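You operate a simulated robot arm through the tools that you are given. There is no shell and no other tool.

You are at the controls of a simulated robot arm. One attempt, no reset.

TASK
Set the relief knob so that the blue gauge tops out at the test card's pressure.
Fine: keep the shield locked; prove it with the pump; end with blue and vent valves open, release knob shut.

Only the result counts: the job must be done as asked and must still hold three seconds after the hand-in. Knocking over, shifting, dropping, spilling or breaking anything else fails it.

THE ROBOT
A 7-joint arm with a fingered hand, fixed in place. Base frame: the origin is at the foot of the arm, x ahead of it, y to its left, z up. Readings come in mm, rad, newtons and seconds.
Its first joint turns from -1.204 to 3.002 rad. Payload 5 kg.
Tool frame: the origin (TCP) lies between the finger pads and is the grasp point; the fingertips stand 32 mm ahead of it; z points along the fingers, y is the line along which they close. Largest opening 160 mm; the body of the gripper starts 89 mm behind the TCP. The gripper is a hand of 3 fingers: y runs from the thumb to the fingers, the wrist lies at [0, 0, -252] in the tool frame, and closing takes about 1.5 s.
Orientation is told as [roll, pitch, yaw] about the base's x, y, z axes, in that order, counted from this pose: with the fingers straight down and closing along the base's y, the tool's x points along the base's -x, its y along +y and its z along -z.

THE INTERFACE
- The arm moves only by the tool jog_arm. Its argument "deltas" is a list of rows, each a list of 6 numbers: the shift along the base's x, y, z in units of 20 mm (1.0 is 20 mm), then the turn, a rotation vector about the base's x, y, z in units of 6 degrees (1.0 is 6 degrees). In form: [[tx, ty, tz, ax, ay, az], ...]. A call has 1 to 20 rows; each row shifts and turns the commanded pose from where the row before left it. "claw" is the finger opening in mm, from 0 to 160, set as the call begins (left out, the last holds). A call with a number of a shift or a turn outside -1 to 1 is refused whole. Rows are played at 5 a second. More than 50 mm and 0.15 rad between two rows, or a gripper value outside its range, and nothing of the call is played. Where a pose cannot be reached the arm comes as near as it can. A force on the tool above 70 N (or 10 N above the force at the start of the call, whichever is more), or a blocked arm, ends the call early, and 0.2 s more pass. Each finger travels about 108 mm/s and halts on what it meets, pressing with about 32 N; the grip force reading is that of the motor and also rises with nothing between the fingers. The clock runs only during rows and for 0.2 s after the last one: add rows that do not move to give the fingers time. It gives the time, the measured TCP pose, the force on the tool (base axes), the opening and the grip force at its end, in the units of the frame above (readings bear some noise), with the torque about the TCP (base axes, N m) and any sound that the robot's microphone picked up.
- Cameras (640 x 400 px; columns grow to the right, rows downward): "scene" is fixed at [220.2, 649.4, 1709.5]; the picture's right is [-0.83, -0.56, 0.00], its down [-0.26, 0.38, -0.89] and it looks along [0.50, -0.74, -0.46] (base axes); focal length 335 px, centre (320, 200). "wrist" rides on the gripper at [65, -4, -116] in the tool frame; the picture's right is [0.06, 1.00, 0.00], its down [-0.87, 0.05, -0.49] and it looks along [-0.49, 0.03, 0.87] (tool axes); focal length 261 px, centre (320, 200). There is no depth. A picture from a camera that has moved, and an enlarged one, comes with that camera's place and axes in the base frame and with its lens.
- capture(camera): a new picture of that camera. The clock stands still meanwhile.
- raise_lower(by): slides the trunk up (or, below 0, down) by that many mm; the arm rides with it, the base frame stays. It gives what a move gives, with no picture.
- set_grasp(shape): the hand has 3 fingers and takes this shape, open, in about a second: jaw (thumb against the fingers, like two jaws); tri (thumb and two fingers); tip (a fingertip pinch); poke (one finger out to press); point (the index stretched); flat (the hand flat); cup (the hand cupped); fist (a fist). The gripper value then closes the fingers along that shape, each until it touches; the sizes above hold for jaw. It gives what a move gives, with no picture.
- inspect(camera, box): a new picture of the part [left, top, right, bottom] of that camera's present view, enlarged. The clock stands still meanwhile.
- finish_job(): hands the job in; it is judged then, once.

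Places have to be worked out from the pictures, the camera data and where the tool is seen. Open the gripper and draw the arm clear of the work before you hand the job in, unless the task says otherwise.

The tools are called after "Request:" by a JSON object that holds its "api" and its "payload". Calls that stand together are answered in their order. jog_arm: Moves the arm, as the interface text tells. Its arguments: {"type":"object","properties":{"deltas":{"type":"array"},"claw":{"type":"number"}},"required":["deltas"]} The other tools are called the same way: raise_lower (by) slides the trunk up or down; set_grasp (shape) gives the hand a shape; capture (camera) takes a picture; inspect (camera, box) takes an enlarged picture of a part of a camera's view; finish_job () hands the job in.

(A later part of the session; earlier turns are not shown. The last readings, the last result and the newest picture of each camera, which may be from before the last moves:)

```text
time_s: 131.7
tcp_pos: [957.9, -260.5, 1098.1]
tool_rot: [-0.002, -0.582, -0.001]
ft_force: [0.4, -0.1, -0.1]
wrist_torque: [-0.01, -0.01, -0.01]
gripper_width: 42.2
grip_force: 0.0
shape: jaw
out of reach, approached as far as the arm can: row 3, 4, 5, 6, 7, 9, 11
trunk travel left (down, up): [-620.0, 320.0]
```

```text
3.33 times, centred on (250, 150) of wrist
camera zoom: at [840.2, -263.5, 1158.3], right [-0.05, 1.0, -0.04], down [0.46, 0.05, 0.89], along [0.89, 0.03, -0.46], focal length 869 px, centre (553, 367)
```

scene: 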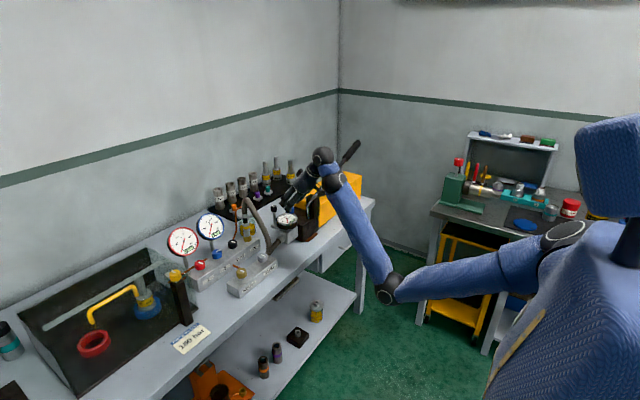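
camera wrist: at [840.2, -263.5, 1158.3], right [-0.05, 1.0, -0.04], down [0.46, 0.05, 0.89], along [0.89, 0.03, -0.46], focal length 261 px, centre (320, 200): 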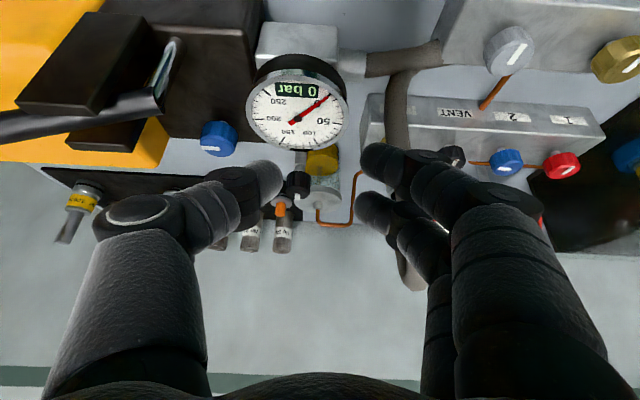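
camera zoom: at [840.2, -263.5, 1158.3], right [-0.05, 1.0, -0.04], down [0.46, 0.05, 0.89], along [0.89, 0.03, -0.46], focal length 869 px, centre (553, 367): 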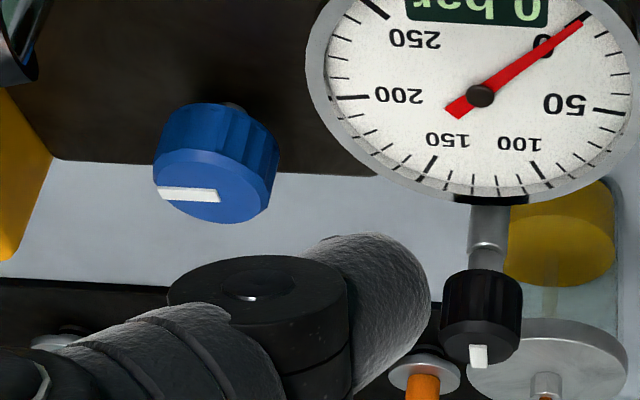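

Release knob top ≈(1068,-367,987), pointer to -y; lever cheek plates at x≤1007, y≤-396 up to z≈1045; gauge at (1015,-280), z≈1000. I'll move to a pre-grasp above the release knob with 30° tilt.

Request:
{"api": "jog_arm", "payload": {"deltas": [[0.5, -0.8, 0.3, 0, 0.3, 0], [0.7, -0.9, 0.2, 0, 0.3, 0], [0.8, -0.9, 0, 0, 0, 0], [0.8, -0.9, 0, 0, 0, 0], [0.8, -0.9, -0.2, 0, 0, 0], [0.7, -0.8, -0.5, 0, 0, 0]], "claw": 50}}

Request:
{"api": "capture", "payload": {"camera": "wrist"}}

Request:
{"api": "capture", "payload": {"camera": "scene"}}

```text
time_s: 133.1
tcp_pos: [1042.4, -360.2, 1071.7]
tool_rot: [-0.001, -0.517, -0.003]
ft_force: [0.3, -0.3, -0.3]
wrist_torque: [0.0, -0.03, 0.02]
gripper_width: 49.6
grip_force: 0.0
shape: jaw
out of reach, approached as far as the arm can: row 1, 2
trunk travel left (down, up): [-620.0, 320.0]
```

```text
taken
camera wrist: at [929.4, -363.6, 1139.6], right [-0.05, 1.0, -0.03], down [0.51, 0.05, 0.86], along [0.86, 0.03, -0.52], focal length 261 px, centre (320, 200)
```

wrist: 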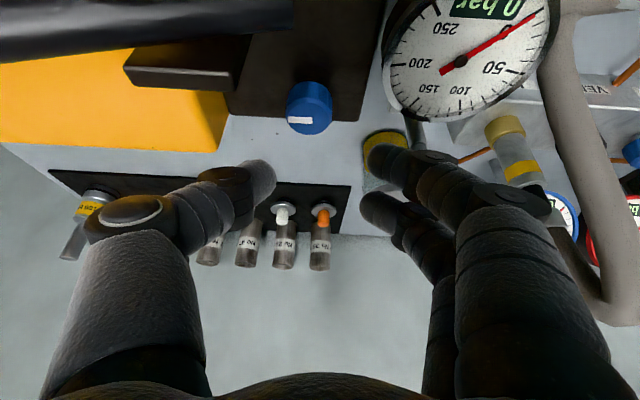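

```text
taken
```

scene: 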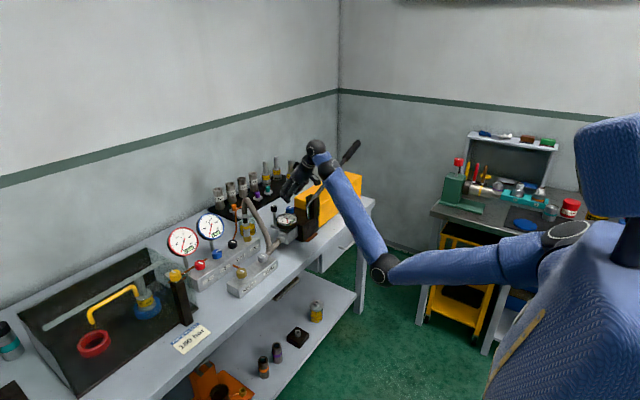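

With this hand the bent finger joints reach ~60 mm sideways at knob height, so I choose yaw -15° to -60° for the release knob, clear of the gauge and the lever plates. Rotate and move above it.

Request:
{"api": "jog_arm", "payload": {"deltas": [[0.2, -0.1, 0, 0, 0, -0.9], [0.2, -0.1, 0, 0, 0, -0.9], [0.3, -0.1, -0.3, 0, 0, -0.8], [0, 0, -0.5, 0, 0, 0]], "claw": 46}}

Request:
{"api": "capture", "payload": {"camera": "wrist"}}

Request:
{"api": "inspect", "payload": {"camera": "scene", "box": [260, 150, 360, 230]}}

```text
time_s: 134.1
tcp_pos: [1057.8, -366.2, 1055.6]
tool_rot: [-0.002, -0.519, -0.275]
ft_force: [0.0, 0.1, 0.5]
wrist_torque: [0.01, -0.03, 0.01]
gripper_width: 46.5
grip_force: 0.2
shape: jaw
trunk travel left (down, up): [-620.0, 320.0]
```

```text
taken
camera wrist: at [947.0, -338.0, 1123.9], right [0.22, 0.97, -0.03], down [0.51, -0.09, 0.86], along [0.83, -0.21, -0.51], focal length 261 px, centre (320, 200)
```

wrist: 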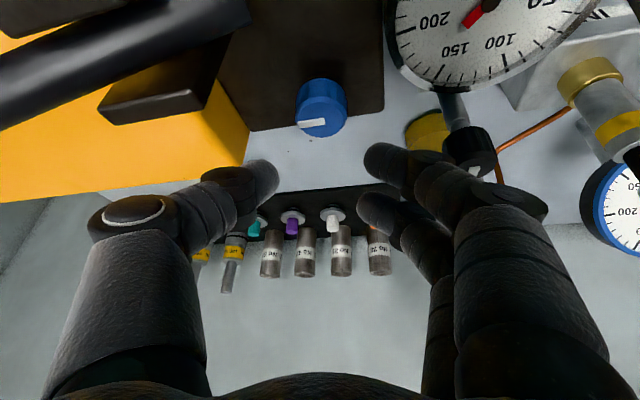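

```text
5.00 times, centred on (310, 190) of scene
camera zoom: at [220.2, 649.4, 1709.5], right [-0.83, -0.56, 0.0], down [-0.26, 0.38, -0.89], along [0.5, -0.74, -0.46], focal length 1675 px, centre (370, 250)
```

zoom: 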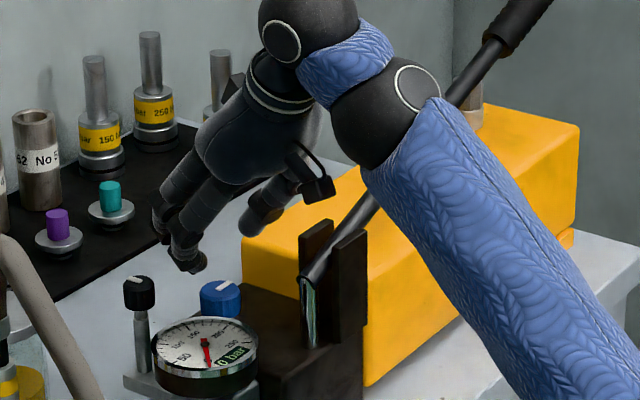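

Centred above the knob. Descend 45 mm and check.

Request:
{"api": "jog_arm", "payload": {"deltas": [[0, 0, -0.6, 0, 0, 0], [0, 0, -0.6, 0, 0, 0], [0, 0, -0.6, 0, 0, 0], [0, 0, -0.45, 0, 0, 0]]}}

Request:
{"api": "capture", "payload": {"camera": "wrist"}}

Request:
{"api": "inspect", "payload": {"camera": "scene", "box": [260, 170, 360, 250]}}

```text
time_s: 135.1
tcp_pos: [1057.8, -368.2, 1008.5]
tool_rot: [-0.002, -0.516, -0.275]
ft_force: [-0.6, 0.4, 0.6]
wrist_torque: [-0.01, -0.02, -0.01]
gripper_width: 46.3
grip_force: 0.0
shape: jaw
trunk travel left (down, up): [-620.0, 320.0]
```

```text
taken
camera wrist: at [947.3, -338.9, 1076.8], right [0.22, 0.97, -0.03], down [0.51, -0.09, 0.86], along [0.83, -0.21, -0.51], focal length 261 px, centre (320, 200)
```

wrist: 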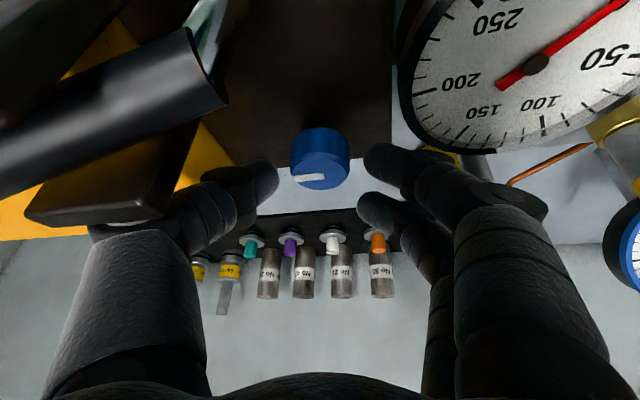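

```text
5.00 times, centred on (310, 210) of scene
camera zoom: at [220.2, 649.4, 1709.5], right [-0.83, -0.56, 0.0], down [-0.26, 0.38, -0.89], along [0.5, -0.74, -0.46], focal length 1675 px, centre (370, 150)
```

zoom: 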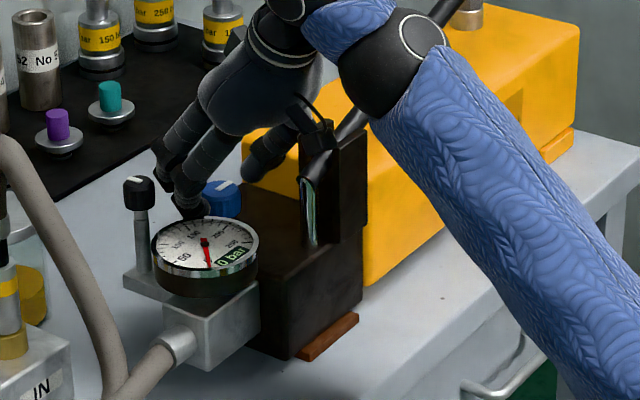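

No contact yet. Final 15 mm down in small steps.

Request:
{"api": "jog_arm", "payload": {"deltas": [[0, 0.03, -0.25, 0, 0, 0], [0, 0.03, -0.25, 0, 0, 0], [0, 0, -0.25, 0, 0, 0]]}}

Request:
{"api": "inspect", "payload": {"camera": "wrist", "box": [190, 80, 450, 240]}}

Request:
{"api": "inspect", "payload": {"camera": "scene", "box": [260, 170, 360, 250]}}

```text
time_s: 135.9
tcp_pos: [1058.8, -366.0, 995.5]
tool_rot: [-0.001, -0.518, -0.276]
ft_force: [0.8, -0.8, 1.2]
wrist_torque: [0.13, -0.04, -0.04]
gripper_width: 46.7
grip_force: 0.1
shape: jaw
trunk travel left (down, up): [-620.0, 320.0]
```

```text
2.46 times, centred on (320, 160) of wrist
camera zoom: at [947.8, -338.0, 1063.3], right [0.22, 0.97, -0.03], down [0.51, -0.09, 0.86], along [0.83, -0.21, -0.51], focal length 642 px, centre (320, 298)
```

zoom: 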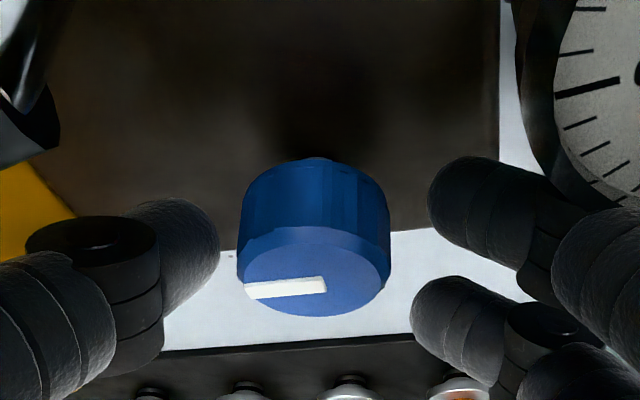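

```text
5.00 times, centred on (310, 210) of scene
camera zoom: at [220.2, 649.4, 1709.5], right [-0.83, -0.56, 0.0], down [-0.26, 0.38, -0.89], along [0.5, -0.74, -0.46], focal length 1675 px, centre (370, 150)
```

zoom: 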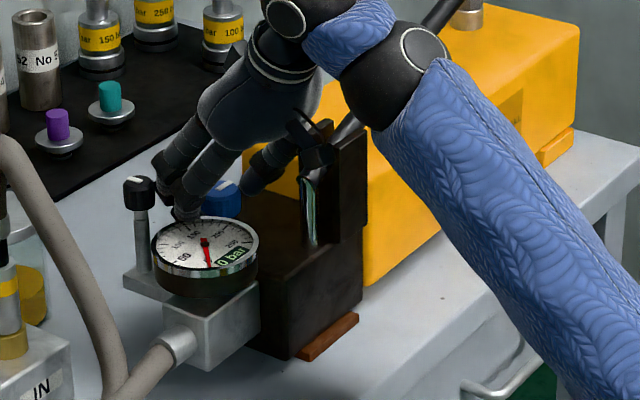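

In position. Grip and turn clockwise 24°.

Request:
{"api": "jog_arm", "payload": {"deltas": [[0, 0, 0, 0, 0, 0], [0, 0, 0, 0, 0, 0], [0, 0, 0, 0, 0, 0], [0, 0, 0, 0, 0, 0], [0.011, 0.033, 0, 0, 0, -1], [0.015, 0.031, 0, 0, 0, -1], [0.018, 0.03, 0, 0, 0, -1], [0.021, 0.028, 0, 0, 0, -1]], "claw": 20}}

Request:
{"api": "inspect", "payload": {"camera": "wrist", "box": [190, 80, 450, 240]}}

Request:
{"api": "inspect", "payload": {"camera": "scene", "box": [260, 170, 360, 250]}}

```text
time_s: 137.7
tcp_pos: [1057.6, -362.8, 995.8]
tool_rot: [-0.002, -0.518, -0.697]
ft_force: [5.2, -6.3, 3.7]
wrist_torque: [0.67, -0.91, 1.1]
gripper_width: 24.9
grip_force: 31.6
shape: jaw
trunk travel left (down, up): [-620.0, 320.0]
```

```text
2.46 times, centred on (320, 160) of wrist
camera zoom: at [968.9, -292.7, 1062.8], right [0.6, 0.8, -0.03], down [0.43, -0.29, 0.86], along [0.68, -0.53, -0.51], focal length 642 px, centre (320, 298)
```

zoom: 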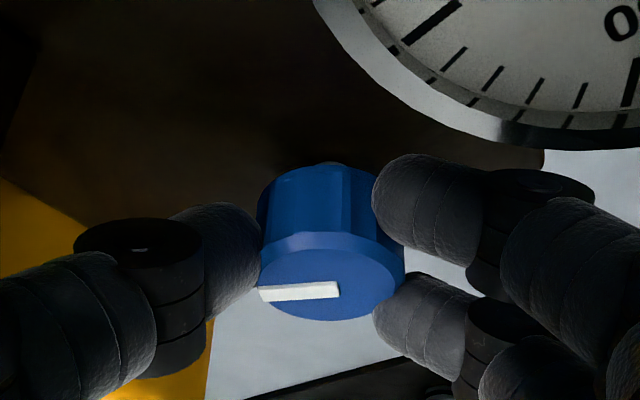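

```text
5.00 times, centred on (310, 210) of scene
camera zoom: at [220.2, 649.4, 1709.5], right [-0.83, -0.56, 0.0], down [-0.26, 0.38, -0.89], along [0.5, -0.74, -0.46], focal length 1675 px, centre (370, 150)
```

zoom: 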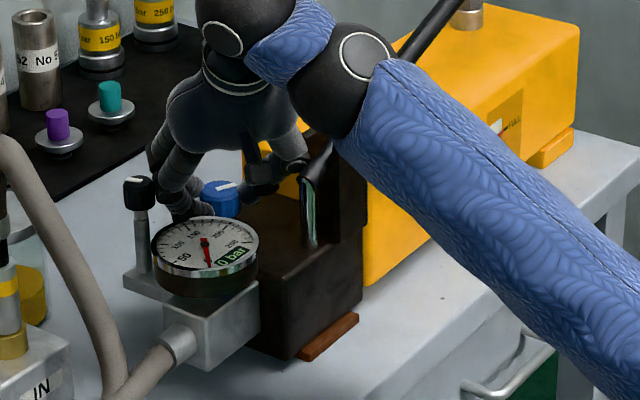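

Turning with the hand, torque higher (1.1 N m). Continue 12° and check.

Request:
{"api": "jog_arm", "payload": {"deltas": [[0.024, 0.025, 0, 0, 0, -1], [0.026, 0.023, 0, 0, 0, -1]]}}

Request:
{"api": "inspect", "payload": {"camera": "wrist", "box": [190, 80, 450, 240]}}

Request:
{"api": "inspect", "payload": {"camera": "scene", "box": [270, 170, 350, 230]}}

```text
time_s: 138.3
tcp_pos: [1058.2, -364.2, 995.8]
tool_rot: [-0.003, -0.517, -0.908]
ft_force: [-19.1, -8.7, 3.4]
wrist_torque: [3.28, -1.4, 1.9]
gripper_width: 21.6
grip_force: 32.3
shape: jaw
trunk travel left (down, up): [-620.0, 320.0]
```

```text
2.46 times, centred on (320, 160) of wrist
camera zoom: at [984.8, -275.9, 1064.1], right [0.75, 0.66, -0.03], down [0.36, -0.37, 0.86], along [0.55, -0.66, -0.51], focal length 642 px, centre (320, 298)
```

zoom: 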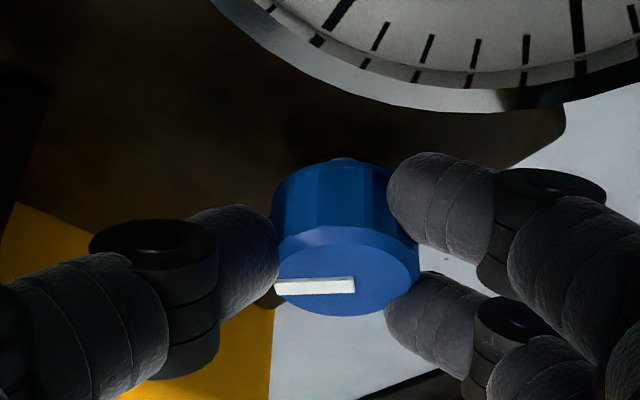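

```text
6.67 times, centred on (310, 200) of scene
camera zoom: at [220.2, 649.4, 1709.5], right [-0.83, -0.56, 0.0], down [-0.26, 0.38, -0.89], along [0.5, -0.74, -0.46], focal length 2233 px, centre (387, 200)
```

zoom: 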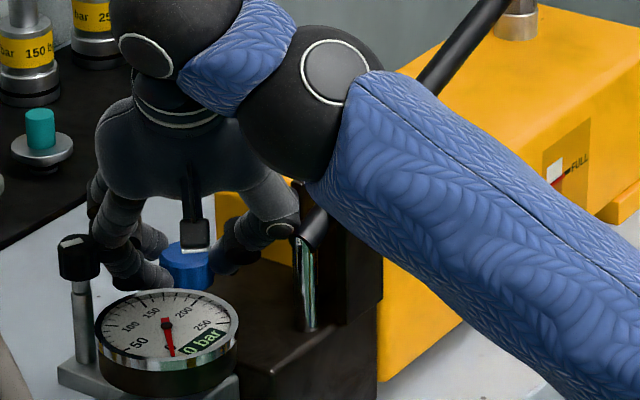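

The thumb knuckle is now touching the lever plate (force rising), so I stop here at ~36°. Open and see whether the knob stays.

Request:
{"api": "jog_arm", "payload": {"deltas": [[0, 0, 0, 0, 0, 0], [0, 0, 0, 0, 0, 0], [0, 0, 0, 0, 0, 0]], "claw": 44}}

Request:
{"api": "inspect", "payload": {"camera": "wrist", "box": [190, 80, 450, 240]}}

```text
time_s: 139.1
tcp_pos: [1060.8, -365.3, 996.5]
tool_rot: [0.0, -0.517, -0.909]
ft_force: [19.6, -29.3, 16.7]
wrist_torque: [1.3, 1.06, -0.74]
gripper_width: 32.9
grip_force: 0.0
shape: jaw
trunk travel left (down, up): [-620.0, 320.0]
```

```text
2.46 times, centred on (320, 160) of wrist
camera zoom: at [987.4, -278.1, 1064.1], right [0.75, 0.66, -0.03], down [0.36, -0.37, 0.86], along [0.55, -0.66, -0.51], focal length 642 px, centre (320, 298)
```

zoom: 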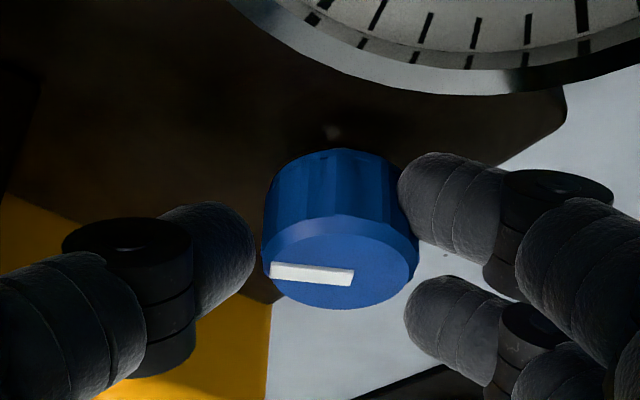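

The thumb is against the plate, so I shift the hand 4 mm away from the plate (toward the finger side), then rotate back.

Request:
{"api": "jog_arm", "payload": {"deltas": [[0.1, 0.08, 0, 0, 0, 0], [0.1, 0.08, 0, 0, 0, 0], [-0.026, -0.023, 0, 0, 0, 1], [-0.024, -0.025, 0, 0, 0, 1], [-0.021, -0.027, 0, 0, 0, 1], [-0.018, -0.03, 0, 0, 0, 1], [-0.015, -0.031, 0, 0, 0, 1]], "claw": 44}}

Request:
{"api": "inspect", "payload": {"camera": "wrist", "box": [190, 80, 450, 240]}}

```text
time_s: 140.7
tcp_pos: [1062.7, -359.9, 994.7]
tool_rot: [-0.003, -0.518, -0.376]
ft_force: [-1.6, -5.7, 4.0]
wrist_torque: [0.47, -0.09, -0.09]
gripper_width: 43.0
grip_force: 0.2
shape: jaw
trunk travel left (down, up): [-620.0, 320.0]
```

```text
2.46 times, centred on (320, 160) of wrist
camera zoom: at [954.9, -322.0, 1062.6], right [0.32, 0.95, -0.03], down [0.5, -0.14, 0.86], along [0.81, -0.29, -0.51], focal length 642 px, centre (320, 298)
```

zoom: 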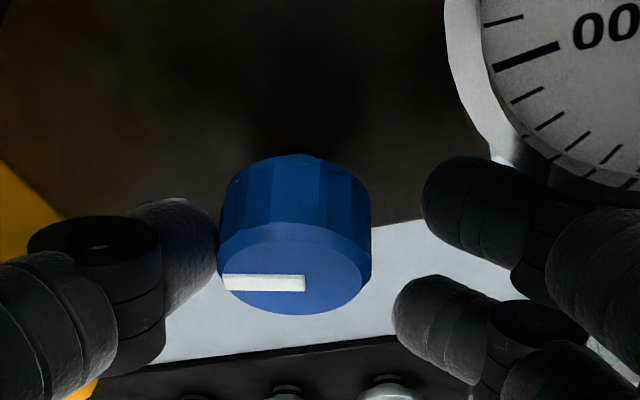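

The knob got dragged back by the thumb (now ~18° from open), so I need better centring. I'll recentre the open hand on the knob at yaw -16°.

Request:
{"api": "jog_arm", "payload": {"deltas": [[-0.07, -0.17, 0, 0, 0, 0], [-0.06, -0.165, 0, 0, 0, 0.9], [0, 0, 0, 0, 0, 0]], "claw": 48}}

Request:
{"api": "inspect", "payload": {"camera": "wrist", "box": [190, 80, 450, 240]}}

```text
time_s: 141.5
tcp_pos: [1059.4, -367.4, 994.3]
tool_rot: [-0.005, -0.516, -0.286]
ft_force: [0.0, -0.6, 0.3]
wrist_torque: [0.0, -0.01, 0.03]
gripper_width: 47.5
grip_force: 0.0
shape: jaw
trunk travel left (down, up): [-620.0, 320.0]
```

```text
2.46 times, centred on (320, 160) of wrist
camera zoom: at [949.3, -338.7, 1062.9], right [0.23, 0.97, -0.03], down [0.51, -0.09, 0.86], along [0.83, -0.21, -0.51], focal length 642 px, centre (320, 298)
```

zoom: 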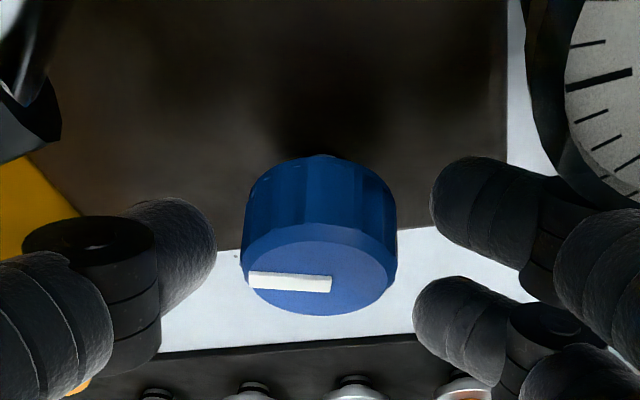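

Centred now. Grip and turn clockwise 24° (stopping before the plate).

Request:
{"api": "jog_arm", "payload": {"deltas": [[0, 0, 0, 0, 0, 0], [0, 0, 0, 0, 0, 0], [0, 0, 0, 0, 0, 0], [0, 0, 0, 0, 0, 0], [0.011, 0.033, 0, 0, 0, -1], [0.015, 0.031, 0, 0, 0, -1], [0.018, 0.03, 0, 0, 0, -1], [0.021, 0.028, 0, 0, 0, -1]], "claw": 20}}

Request:
{"api": "inspect", "payload": {"camera": "wrist", "box": [190, 80, 450, 240]}}

```text
time_s: 143.3
tcp_pos: [1060.8, -364.9, 995.0]
tool_rot: [-0.001, -0.516, -0.707]
ft_force: [-1.7, 3.2, -0.1]
wrist_torque: [0.54, -0.22, 0.5]
gripper_width: 24.8
grip_force: 31.8
shape: jaw
trunk travel left (down, up): [-620.0, 320.0]
```

```text
2.46 times, centred on (320, 160) of wrist
camera zoom: at [971.7, -293.3, 1062.8], right [0.61, 0.79, -0.03], down [0.43, -0.29, 0.86], along [0.67, -0.53, -0.51], focal length 642 px, centre (320, 298)
```

zoom: 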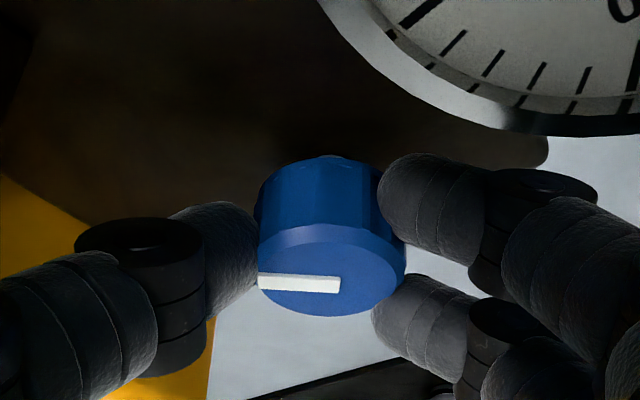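

Good (~42° total). One more 6° step, then open to see if it holds.

Request:
{"api": "jog_arm", "payload": {"deltas": [[0.024, 0.025, 0, 0, 0, -1]]}}

Request:
{"api": "jog_arm", "payload": {"deltas": [[0, 0, 0, 0, 0, 0], [0, 0, 0, 0, 0, 0], [0, 0, 0, 0, 0, 0]], "claw": 46}}

Request:
{"api": "inspect", "payload": {"camera": "wrist", "box": [190, 80, 450, 240]}}

```text
time_s: 143.7
tcp_pos: [1060.2, -365.6, 995.7]
tool_rot: [-0.004, -0.517, -0.81]
ft_force: [-8.6, 5.7, -1.2]
wrist_torque: [1.36, -0.13, 0.19]
gripper_width: 24.1
grip_force: 32.3
shape: jaw
trunk travel left (down, up): [-620.0, 320.0]
```

```text
time_s: 144.5
tcp_pos: [1061.4, -366.9, 996.1]
tool_rot: [-0.002, -0.518, -0.813]
ft_force: [9.9, -14.2, 1.5]
wrist_torque: [0.51, 0.3, -0.15]
gripper_width: 39.0
grip_force: 0.0
shape: jaw
trunk travel left (down, up): [-620.0, 320.0]
```

```text
2.46 times, centred on (320, 160) of wrist
camera zoom: at [980.8, -287.5, 1062.6], right [0.69, 0.73, -0.03], down [0.39, -0.33, 0.86], along [0.61, -0.6, -0.51], focal length 642 px, centre (320, 298)
```

zoom: 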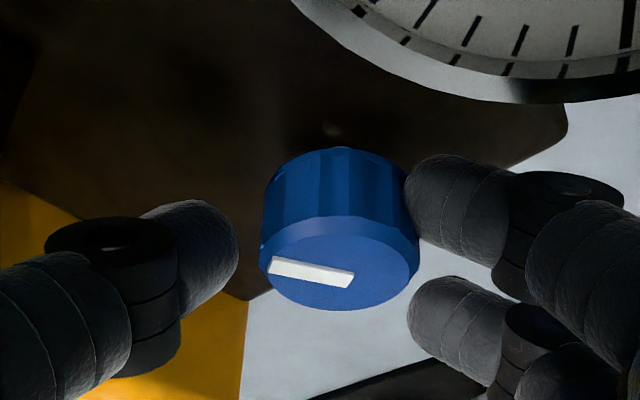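

Past halfway, the knob is moving on by itself but is still touched by a finger. Shift 3 mm to the finger side to free it.

Request:
{"api": "jog_arm", "payload": {"deltas": [[0.1, 0.1, 0, 0, 0, 0], [0.02, 0.02, 0, 0, 0, 0]], "claw": 46}}

Request:
{"api": "inspect", "payload": {"camera": "wrist", "box": [190, 80, 450, 240]}}

Request:
{"api": "inspect", "payload": {"camera": "scene", "box": [270, 180, 340, 230]}}

```text
time_s: 145.1
tcp_pos: [1062.4, -367.4, 995.1]
tool_rot: [0.0, -0.515, -0.811]
ft_force: [0.8, -34.2, 6.3]
wrist_torque: [1.66, -0.32, -0.32]
gripper_width: 40.1
grip_force: 0.2
shape: jaw
trunk travel left (down, up): [-620.0, 320.0]
```

```text
2.46 times, centred on (320, 160) of wrist
camera zoom: at [981.9, -286.2, 1063.2], right [0.69, 0.73, -0.03], down [0.39, -0.34, 0.86], along [0.61, -0.6, -0.52], focal length 642 px, centre (320, 298)
```

zoom: 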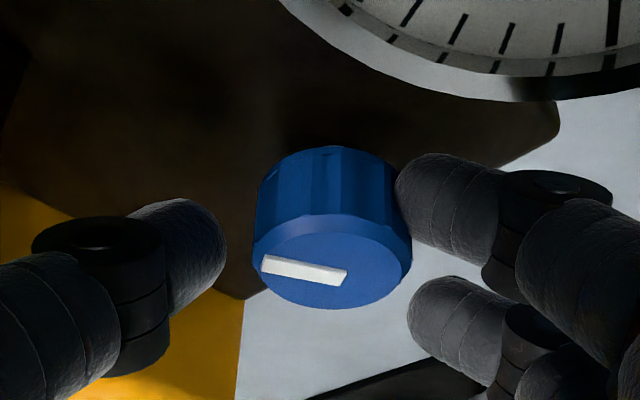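

```text
8.00 times, centred on (305, 205) of scene
camera zoom: at [220.2, 649.4, 1709.5], right [-0.83, -0.56, 0.0], down [-0.26, 0.38, -0.89], along [0.5, -0.74, -0.46], focal length 2680 px, centre (440, 160)
```

zoom: 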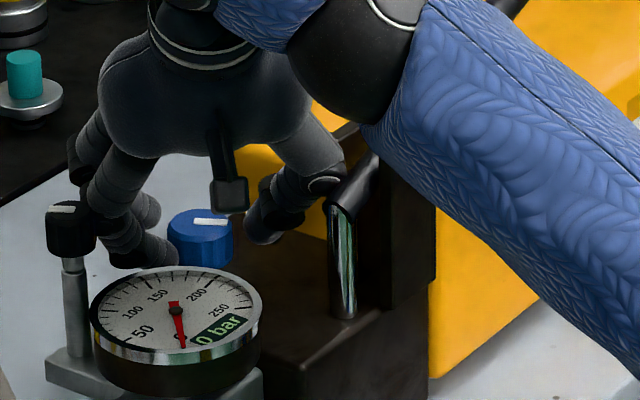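

The finger's outer side is blocked by the small black valve behind the gauge. I undo the shift and lift straight up off the knob so nothing is dragged round.

Request:
{"api": "jog_arm", "payload": {"deltas": [[-0.1, -0.12, 0, 0, 0, 0], [0, 0, 0.3, 0, 0, 0], [0, 0, 0.6, 0, 0, 0], [0, 0, 0.8, 0, 0, 0], [0, 0, 0.8, 0, 0, 0]], "claw": 42}}

Request:
{"api": "capture", "payload": {"camera": "wrist"}}

Request:
{"api": "inspect", "payload": {"camera": "scene", "box": [270, 180, 340, 230]}}

```text
time_s: 146.3
tcp_pos: [1061.6, -364.0, 1047.3]
tool_rot: [-0.002, -0.519, -0.808]
ft_force: [-0.5, 0.2, 0.5]
wrist_torque: [0.01, -0.03, 0.01]
gripper_width: 42.2
grip_force: 0.1
shape: jaw
trunk travel left (down, up): [-620.0, 320.0]
```

```text
taken
camera wrist: at [980.1, -283.8, 1114.8], right [0.69, 0.73, -0.03], down [0.39, -0.33, 0.86], along [0.61, -0.6, -0.51], focal length 261 px, centre (320, 200)
```

wrist: 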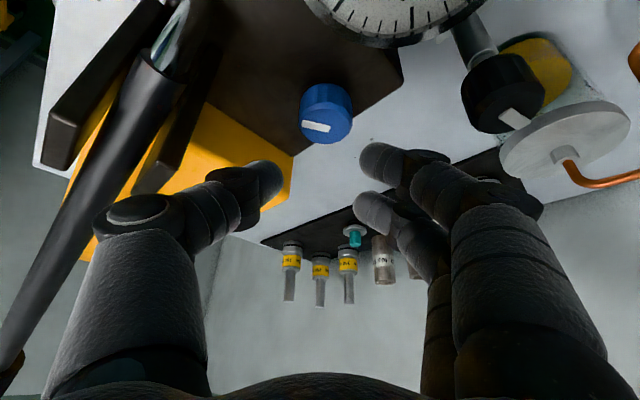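

```text
8.00 times, centred on (305, 205) of scene
camera zoom: at [220.2, 649.4, 1709.5], right [-0.83, -0.56, 0.0], down [-0.26, 0.38, -0.89], along [0.5, -0.74, -0.46], focal length 2680 px, centre (440, 160)
```

zoom: 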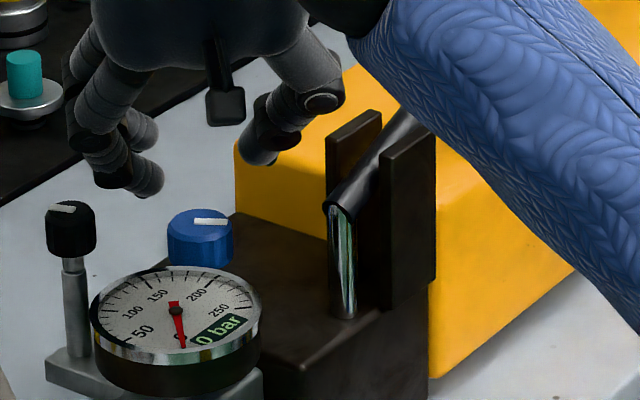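

Release is now ~65° turned (needs ~25° more). I also want to check that the small black valve wasn't turned by the finger.

Request:
{"api": "inspect", "payload": {"camera": "wrist", "box": [440, 30, 580, 160]}}

Request:
{"api": "inspect", "payload": {"camera": "wrist", "box": [280, 70, 380, 160]}}

Request:
{"api": "inspect", "payload": {"camera": "scene", "box": [265, 195, 305, 225]}}

```text
3.08 times, centred on (510, 95) of wrist
camera zoom: at [980.1, -283.8, 1114.8], right [0.69, 0.73, -0.03], down [0.39, -0.33, 0.86], along [0.61, -0.6, -0.51], focal length 802 px, centre (-265, 523)
```

zoom: 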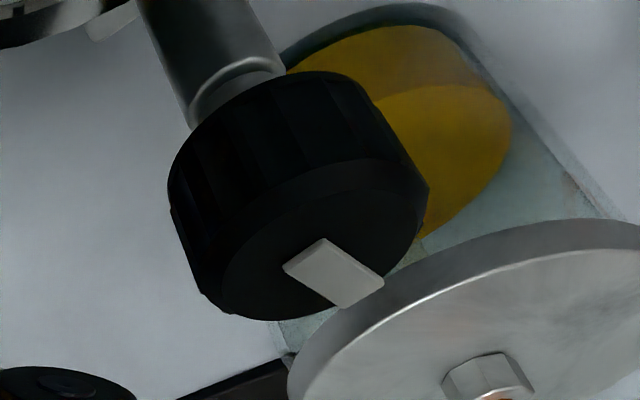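

```text
4.44 times, centred on (330, 115) of wrist
camera zoom: at [980.1, -283.8, 1114.8], right [0.69, 0.73, -0.03], down [0.39, -0.33, 0.86], along [0.61, -0.6, -0.51], focal length 1158 px, centre (276, 578)
```

zoom: 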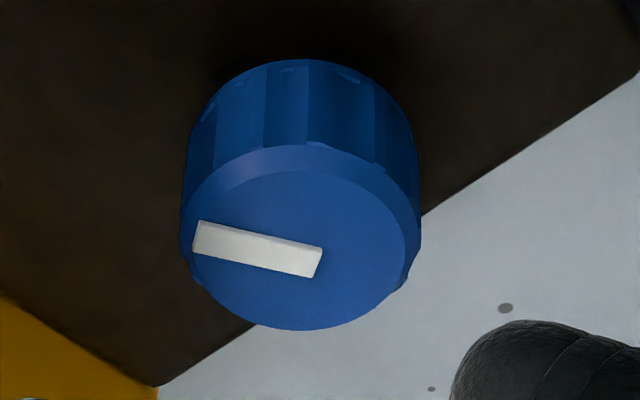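

```text
13.33 times, centred on (285, 210) of scene
camera zoom: at [220.2, 649.4, 1709.5], right [-0.83, -0.56, 0.0], down [-0.26, 0.38, -0.89], along [0.5, -0.74, -0.46], focal length 4466 px, centre (787, 67)
```

zoom: 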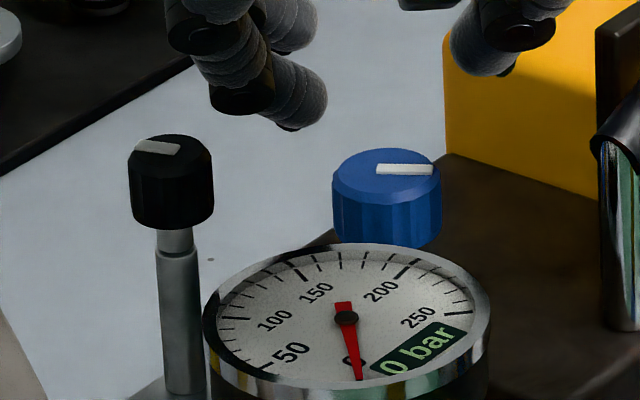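

The black valve is unchanged; release is ~55° turned. Rotate the hand back to yaw -16° above the knob, then descend again for another stroke.

Request:
{"api": "jog_arm", "payload": {"deltas": [[-0.03, -0.03, 0, 0, 0, 1], [-0.02, -0.03, 0, 0, 0, 1], [-0.02, -0.04, 0, 0, 0, 1], [-0.02, -0.04, 0, 0, 0, 1], [-0.02, -0.03, 0, 0, 0, 1], [0, 0, -0.6, 0, 0, 0], [0, 0, -0.7, 0, 0, 0], [0, 0, -0.7, 0, 0, 0], [0, 0, -0.6, 0, 0, 0]], "claw": 48}}

Request:
{"api": "inspect", "payload": {"camera": "wrist", "box": [190, 80, 450, 240]}}

```text
time_s: 148.3
tcp_pos: [1060.0, -369.6, 992.6]
tool_rot: [-0.001, -0.515, -0.284]
ft_force: [0.1, -0.1, -0.2]
wrist_torque: [0.0, -0.02, 0.0]
gripper_width: 47.6
grip_force: 0.1
shape: jaw
trunk travel left (down, up): [-620.0, 320.0]
```

```text
2.46 times, centred on (320, 160) of wrist
camera zoom: at [949.1, -339.6, 1060.6], right [0.23, 0.97, -0.03], down [0.51, -0.09, 0.86], along [0.83, -0.21, -0.51], focal length 642 px, centre (320, 298)
```

zoom: 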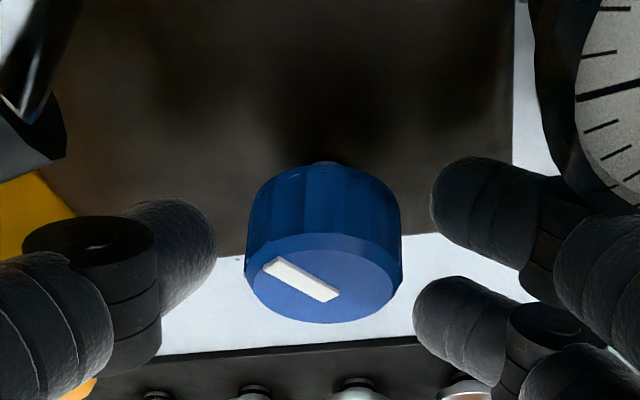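

Centred. Grip and turn clockwise another 30°.

Request:
{"api": "jog_arm", "payload": {"deltas": [[0, 0, 0, 0, 0, 0], [0, 0, 0, 0, 0, 0], [0, 0, 0, 0, 0, 0], [0, 0, 0, 0, 0, 0], [0.011, 0.033, 0, 0, 0, -1], [0.015, 0.031, 0, 0, 0, -1], [0.018, 0.03, 0, 0, 0, -1], [0.021, 0.028, 0, 0, 0, -1]], "claw": 20}}

Request:
{"api": "jog_arm", "payload": {"deltas": [[0.024, 0.025, 0, 0, 0, -1]]}}

Request:
{"api": "inspect", "payload": {"camera": "wrist", "box": [190, 80, 450, 240]}}

```text
time_s: 150.1
tcp_pos: [1059.4, -365.3, 993.1]
tool_rot: [-0.002, -0.517, -0.704]
ft_force: [3.0, 1.9, 0.7]
wrist_torque: [0.5, -0.42, 0.59]
gripper_width: 24.7
grip_force: 32.3
shape: jaw
trunk travel left (down, up): [-620.0, 320.0]
```

```text
time_s: 150.5
tcp_pos: [1060.5, -364.2, 993.8]
tool_rot: [-0.004, -0.516, -0.811]
ft_force: [-8.9, 2.9, 0.1]
wrist_torque: [1.33, -0.27, 0.31]
gripper_width: 23.9
grip_force: 31.7
shape: jaw
trunk travel left (down, up): [-620.0, 320.0]
```

```text
2.46 times, centred on (320, 160) of wrist
camera zoom: at [979.2, -284.6, 1060.8], right [0.69, 0.73, -0.03], down [0.39, -0.33, 0.86], along [0.61, -0.6, -0.51], focal length 642 px, centre (320, 298)
```

zoom: 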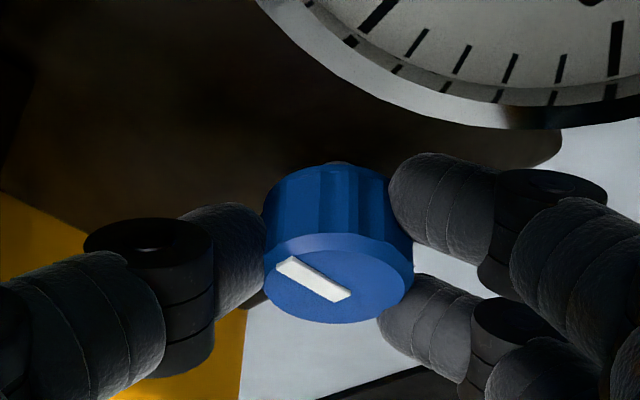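

Pointer now ~88°. Open and lift straight up.

Request:
{"api": "jog_arm", "payload": {"deltas": [[0, 0, 0, 0, 0, 0], [0, 0, 0, 0, 0, 0], [0, 0, 0.3, 0, 0, 0], [0, 0, 0.6, 0, 0, 0], [0, 0, 0.8, 0, 0, 0], [0, 0, 1, 0, 0, 0]], "claw": 40}}

Request:
{"api": "inspect", "payload": {"camera": "wrist", "box": [280, 70, 380, 160]}}

Request:
{"api": "inspect", "payload": {"camera": "scene", "box": [265, 195, 305, 225]}}

```text
time_s: 151.9
tcp_pos: [1059.6, -365.7, 1050.2]
tool_rot: [-0.002, -0.517, -0.808]
ft_force: [-0.6, 0.3, -0.4]
wrist_torque: [0.02, -0.01, 0.0]
gripper_width: 39.8
grip_force: 0.2
shape: jaw
trunk travel left (down, up): [-620.0, 320.0]
```

```text
4.44 times, centred on (330, 115) of wrist
camera zoom: at [978.6, -284.3, 1117.8], right [0.69, 0.73, -0.03], down [0.39, -0.33, 0.86], along [0.61, -0.6, -0.51], focal length 1158 px, centre (276, 578)
```

zoom: 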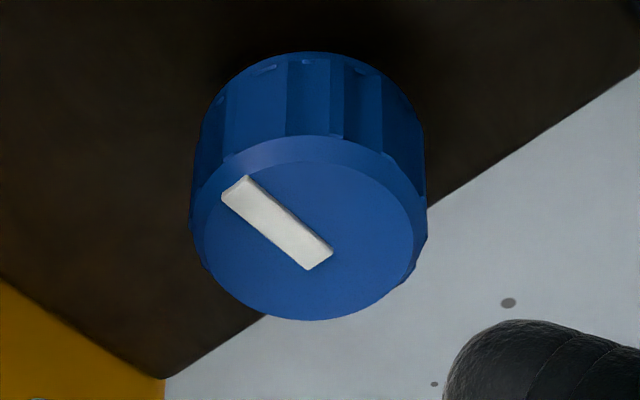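

```text
13.33 times, centred on (285, 210) of scene
camera zoom: at [220.2, 649.4, 1709.5], right [-0.83, -0.56, 0.0], down [-0.26, 0.38, -0.89], along [0.5, -0.74, -0.46], focal length 4466 px, centre (787, 67)
```

zoom: 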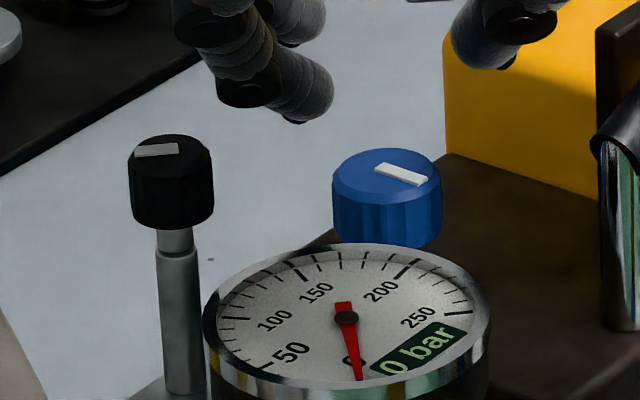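

Release is now at -x (shut by convention). But the small black valve seems to have been nudged by a finger — I'll compare it closely.

Request:
{"api": "inspect", "payload": {"camera": "wrist", "box": [440, 30, 580, 160]}}

Request:
{"api": "capture", "payload": {"camera": "wrist"}}

```text
3.08 times, centred on (510, 95) of wrist
camera zoom: at [978.6, -284.3, 1117.8], right [0.69, 0.73, -0.03], down [0.39, -0.33, 0.86], along [0.61, -0.6, -0.51], focal length 802 px, centre (-265, 523)
```

zoom: 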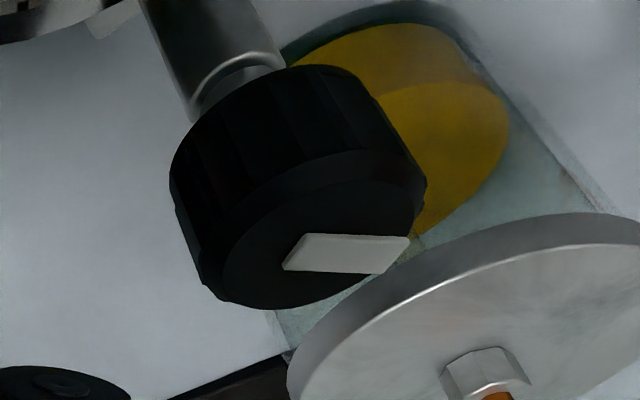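

```text
taken
camera wrist: at [978.6, -284.3, 1117.8], right [0.69, 0.73, -0.03], down [0.39, -0.33, 0.86], along [0.61, -0.6, -0.51], focal length 261 px, centre (320, 200)
```

wrist: 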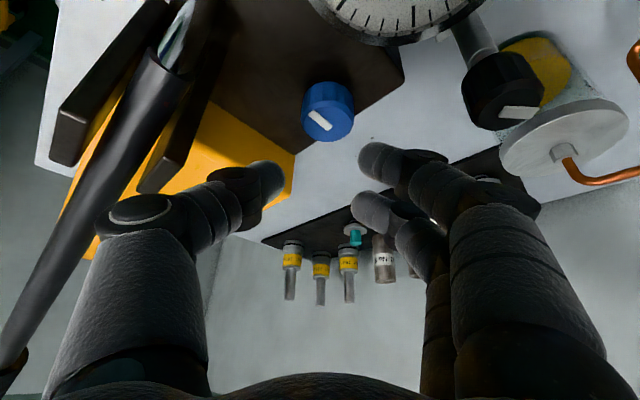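

The black valve got turned ~57° counter-clockwise from its original +x direction. I'll restore it: its knob is at about (1084,-280), top z≈1030, above the gauge level. Move above it with yaw +20°.

Request:
{"api": "jog_arm", "payload": {"deltas": [[0, 0, 1, 0, 0, 0], [0, 0, 1, 0, 0, 1], [0.1, 0.4, 0, 0, 0, 1], [0.1, 0.5, 0, 0, 0, 1], [0.1, 0.5, 0, 0, 0, 1], [0.1, 0.5, 0, 0, 0, 1], [0.1, 0.5, 0, 0, 0, 1], [0.1, 0.5, 0, 0, 0, 1], [0.1, 0.5, 0, 0, 0, 1], [0.1, 0.5, 0, 0, 0, 1], [0.1, 0.3, 0, 0, 0, 1], [0.02, 0, 0, 0, 0, 1]], "claw": 44}}

Request:
{"api": "capture", "payload": {"camera": "wrist"}}

Request:
{"api": "inspect", "payload": {"camera": "scene", "box": [250, 160, 330, 220]}}

```text
time_s: 154.5
tcp_pos: [1078.9, -280.7, 1086.0]
tool_rot: [-0.004, -0.516, 0.343]
ft_force: [-0.6, -0.7, 0.5]
wrist_torque: [-0.02, -0.05, 0.01]
gripper_width: 43.7
grip_force: 0.0
shape: jaw
trunk travel left (down, up): [-620.0, 320.0]
```

```text
taken
camera wrist: at [973.4, -322.4, 1155.1], right [-0.39, 0.92, -0.03], down [0.46, 0.23, 0.86], along [0.8, 0.32, -0.51], focal length 261 px, centre (320, 200)
```

wrist: 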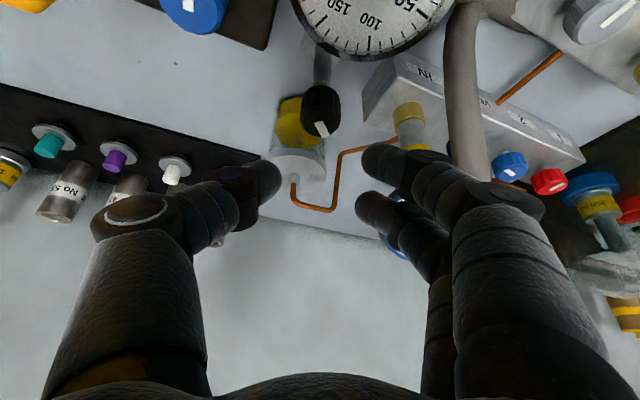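

```text
6.67 times, centred on (290, 190) of scene
camera zoom: at [220.2, 649.4, 1709.5], right [-0.83, -0.56, 0.0], down [-0.26, 0.38, -0.89], along [0.5, -0.74, -0.46], focal length 2233 px, centre (520, 267)
```

zoom: 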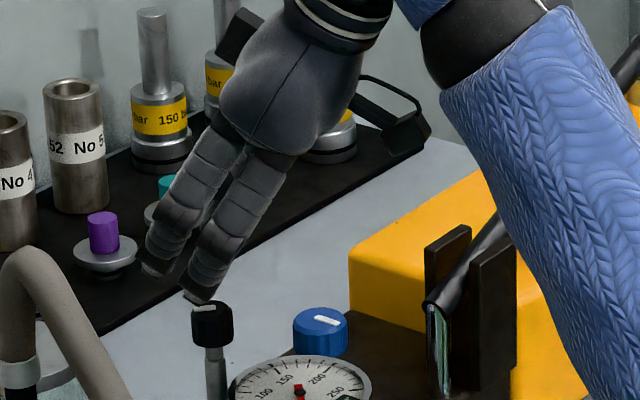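

Aligned with the black knob. Descend 50 mm to grip height in steps.

Request:
{"api": "jog_arm", "payload": {"deltas": [[-0.05, -0.04, -0.6, 0, 0, 0], [-0.05, -0.04, -0.6, 0, 0, 0], [-0.05, -0.04, -0.6, 0, 0, 0], [0, 0, -0.6, 0, 0, 0]], "claw": 44}}

Request:
{"api": "inspect", "payload": {"camera": "wrist", "box": [190, 60, 450, 220]}}

Request:
{"api": "inspect", "payload": {"camera": "scene", "box": [250, 170, 330, 230]}}

```text
time_s: 155.5
tcp_pos: [1077.3, -282.9, 1038.7]
tool_rot: [-0.002, -0.517, 0.344]
ft_force: [-0.6, 0.2, 0.1]
wrist_torque: [0.02, 0.03, -0.02]
gripper_width: 43.6
grip_force: 0.0
shape: jaw
trunk travel left (down, up): [-620.0, 320.0]
```

```text
2.46 times, centred on (320, 140) of wrist
camera zoom: at [970.9, -323.9, 1106.6], right [-0.39, 0.92, -0.03], down [0.46, 0.22, 0.86], along [0.8, 0.32, -0.51], focal length 642 px, centre (320, 348)
```

zoom: 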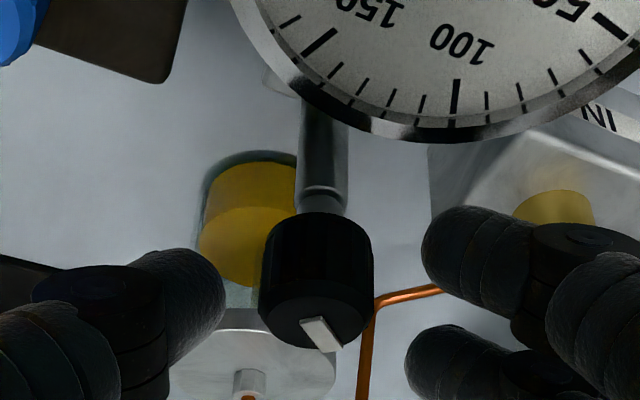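

```text
6.67 times, centred on (290, 200) of scene
camera zoom: at [220.2, 649.4, 1709.5], right [-0.83, -0.56, 0.0], down [-0.26, 0.38, -0.89], along [0.5, -0.74, -0.46], focal length 2233 px, centre (520, 200)
```

zoom: 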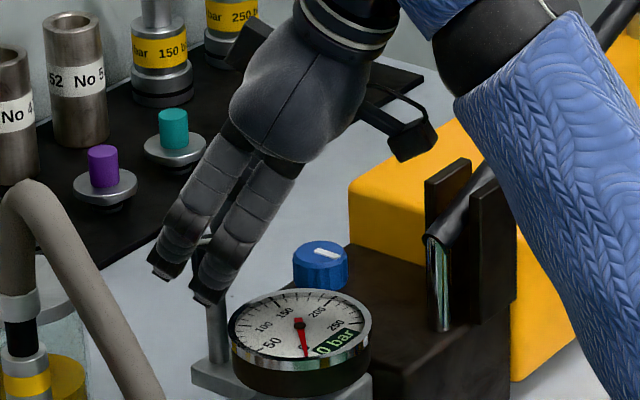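

Grip the small valve and turn it back clockwise, 30° first.

Request:
{"api": "jog_arm", "payload": {"deltas": [[0, 0, 0, 0, 0, 0], [0, 0, 0, 0, 0, 0], [0, 0, 0, 0, 0, 0], [0, 0, 0, 0, 0, 0], [-0.01, 0.033, 0, 0, 0, -1], [-0.006, 0.034, 0, 0, 0, -1], [-0.003, 0.034, 0, 0, 0, -1], [0.001, 0.034, 0, 0, 0, -1], [0.004, 0.034, 0, 0, 0, -1]], "claw": 12}}

Request:
{"api": "inspect", "payload": {"camera": "wrist", "box": [190, 60, 450, 220]}}

```text
time_s: 157.5
tcp_pos: [1075.8, -279.1, 1039.4]
tool_rot: [-0.004, -0.516, -0.181]
ft_force: [5.7, 1.6, 0.4]
wrist_torque: [0.12, -0.04, 0.02]
gripper_width: 14.1
grip_force: 31.5
shape: jaw
trunk travel left (down, up): [-620.0, 320.0]
```

```text
2.46 times, centred on (320, 140) of wrist
camera zoom: at [964.1, -262.0, 1106.3], right [0.13, 0.99, -0.03], down [0.51, -0.04, 0.86], along [0.85, -0.13, -0.51], focal length 642 px, centre (320, 348)
```

zoom: 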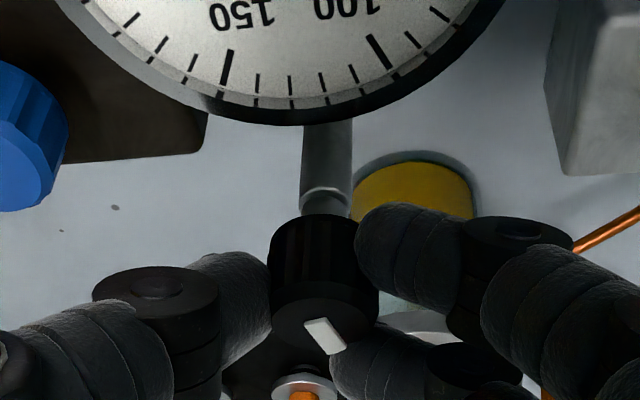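

It follows. Turn the remaining ~22° back to +x.

Request:
{"api": "jog_arm", "payload": {"deltas": [[0.008, 0.034, 0, 0, 0, -1], [0.011, 0.033, 0, 0, 0, -1], [0.015, 0.031, 0, 0, 0, -1], [0.018, 0.03, 0, 0, 0, -0.6]]}}

Request:
{"api": "jog_arm", "payload": {"deltas": [[0, 0, 0, 0, 0, 0], [0, 0, 0, 0, 0, 0], [0, 0, 0, 0, 0, 0], [0, 0, 0.5, 0, 0, 0], [0, 0, 0.8, 0, 0, 0], [0, 0, 1, 0, 0, 0], [0, 0, 1, 0, 0, 0]], "claw": 44}}

Request:
{"api": "inspect", "payload": {"camera": "scene", "box": [265, 195, 305, 225]}}

Request:
{"api": "capture", "payload": {"camera": "wrist"}}

```text
time_s: 158.5
tcp_pos: [1078.4, -276.2, 1038.0]
tool_rot: [-0.004, -0.517, -0.557]
ft_force: [1.0, 2.5, 0.6]
wrist_torque: [0.19, 0.04, 0.05]
gripper_width: 13.7
grip_force: 31.9
shape: jaw
trunk travel left (down, up): [-620.0, 320.0]
```

```text
time_s: 160.1
tcp_pos: [1075.8, -276.6, 1106.0]
tool_rot: [-0.002, -0.519, -0.559]
ft_force: [-0.1, -0.4, 0.5]
wrist_torque: [0.0, 0.01, 0.02]
gripper_width: 43.6
grip_force: 0.0
shape: jaw
trunk travel left (down, up): [-620.0, 320.0]
```

```text
13.33 times, centred on (285, 210) of scene
camera zoom: at [220.2, 649.4, 1709.5], right [-0.83, -0.56, 0.0], down [-0.26, 0.38, -0.89], along [0.5, -0.74, -0.46], focal length 4466 px, centre (787, 67)
```

zoom: 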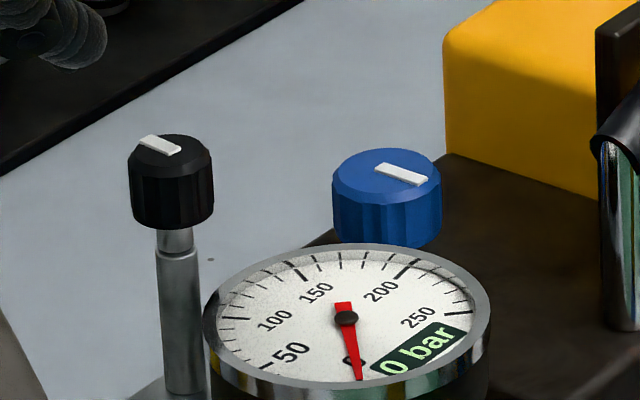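

```text
taken
camera wrist: at [977.7, -219.1, 1174.4], right [0.48, 0.87, -0.03], down [0.46, -0.22, 0.86], along [0.74, -0.43, -0.51], focal length 261 px, centre (320, 200)
```

wrist: 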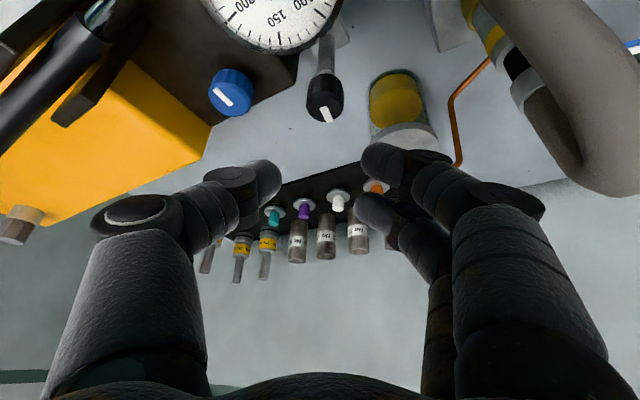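

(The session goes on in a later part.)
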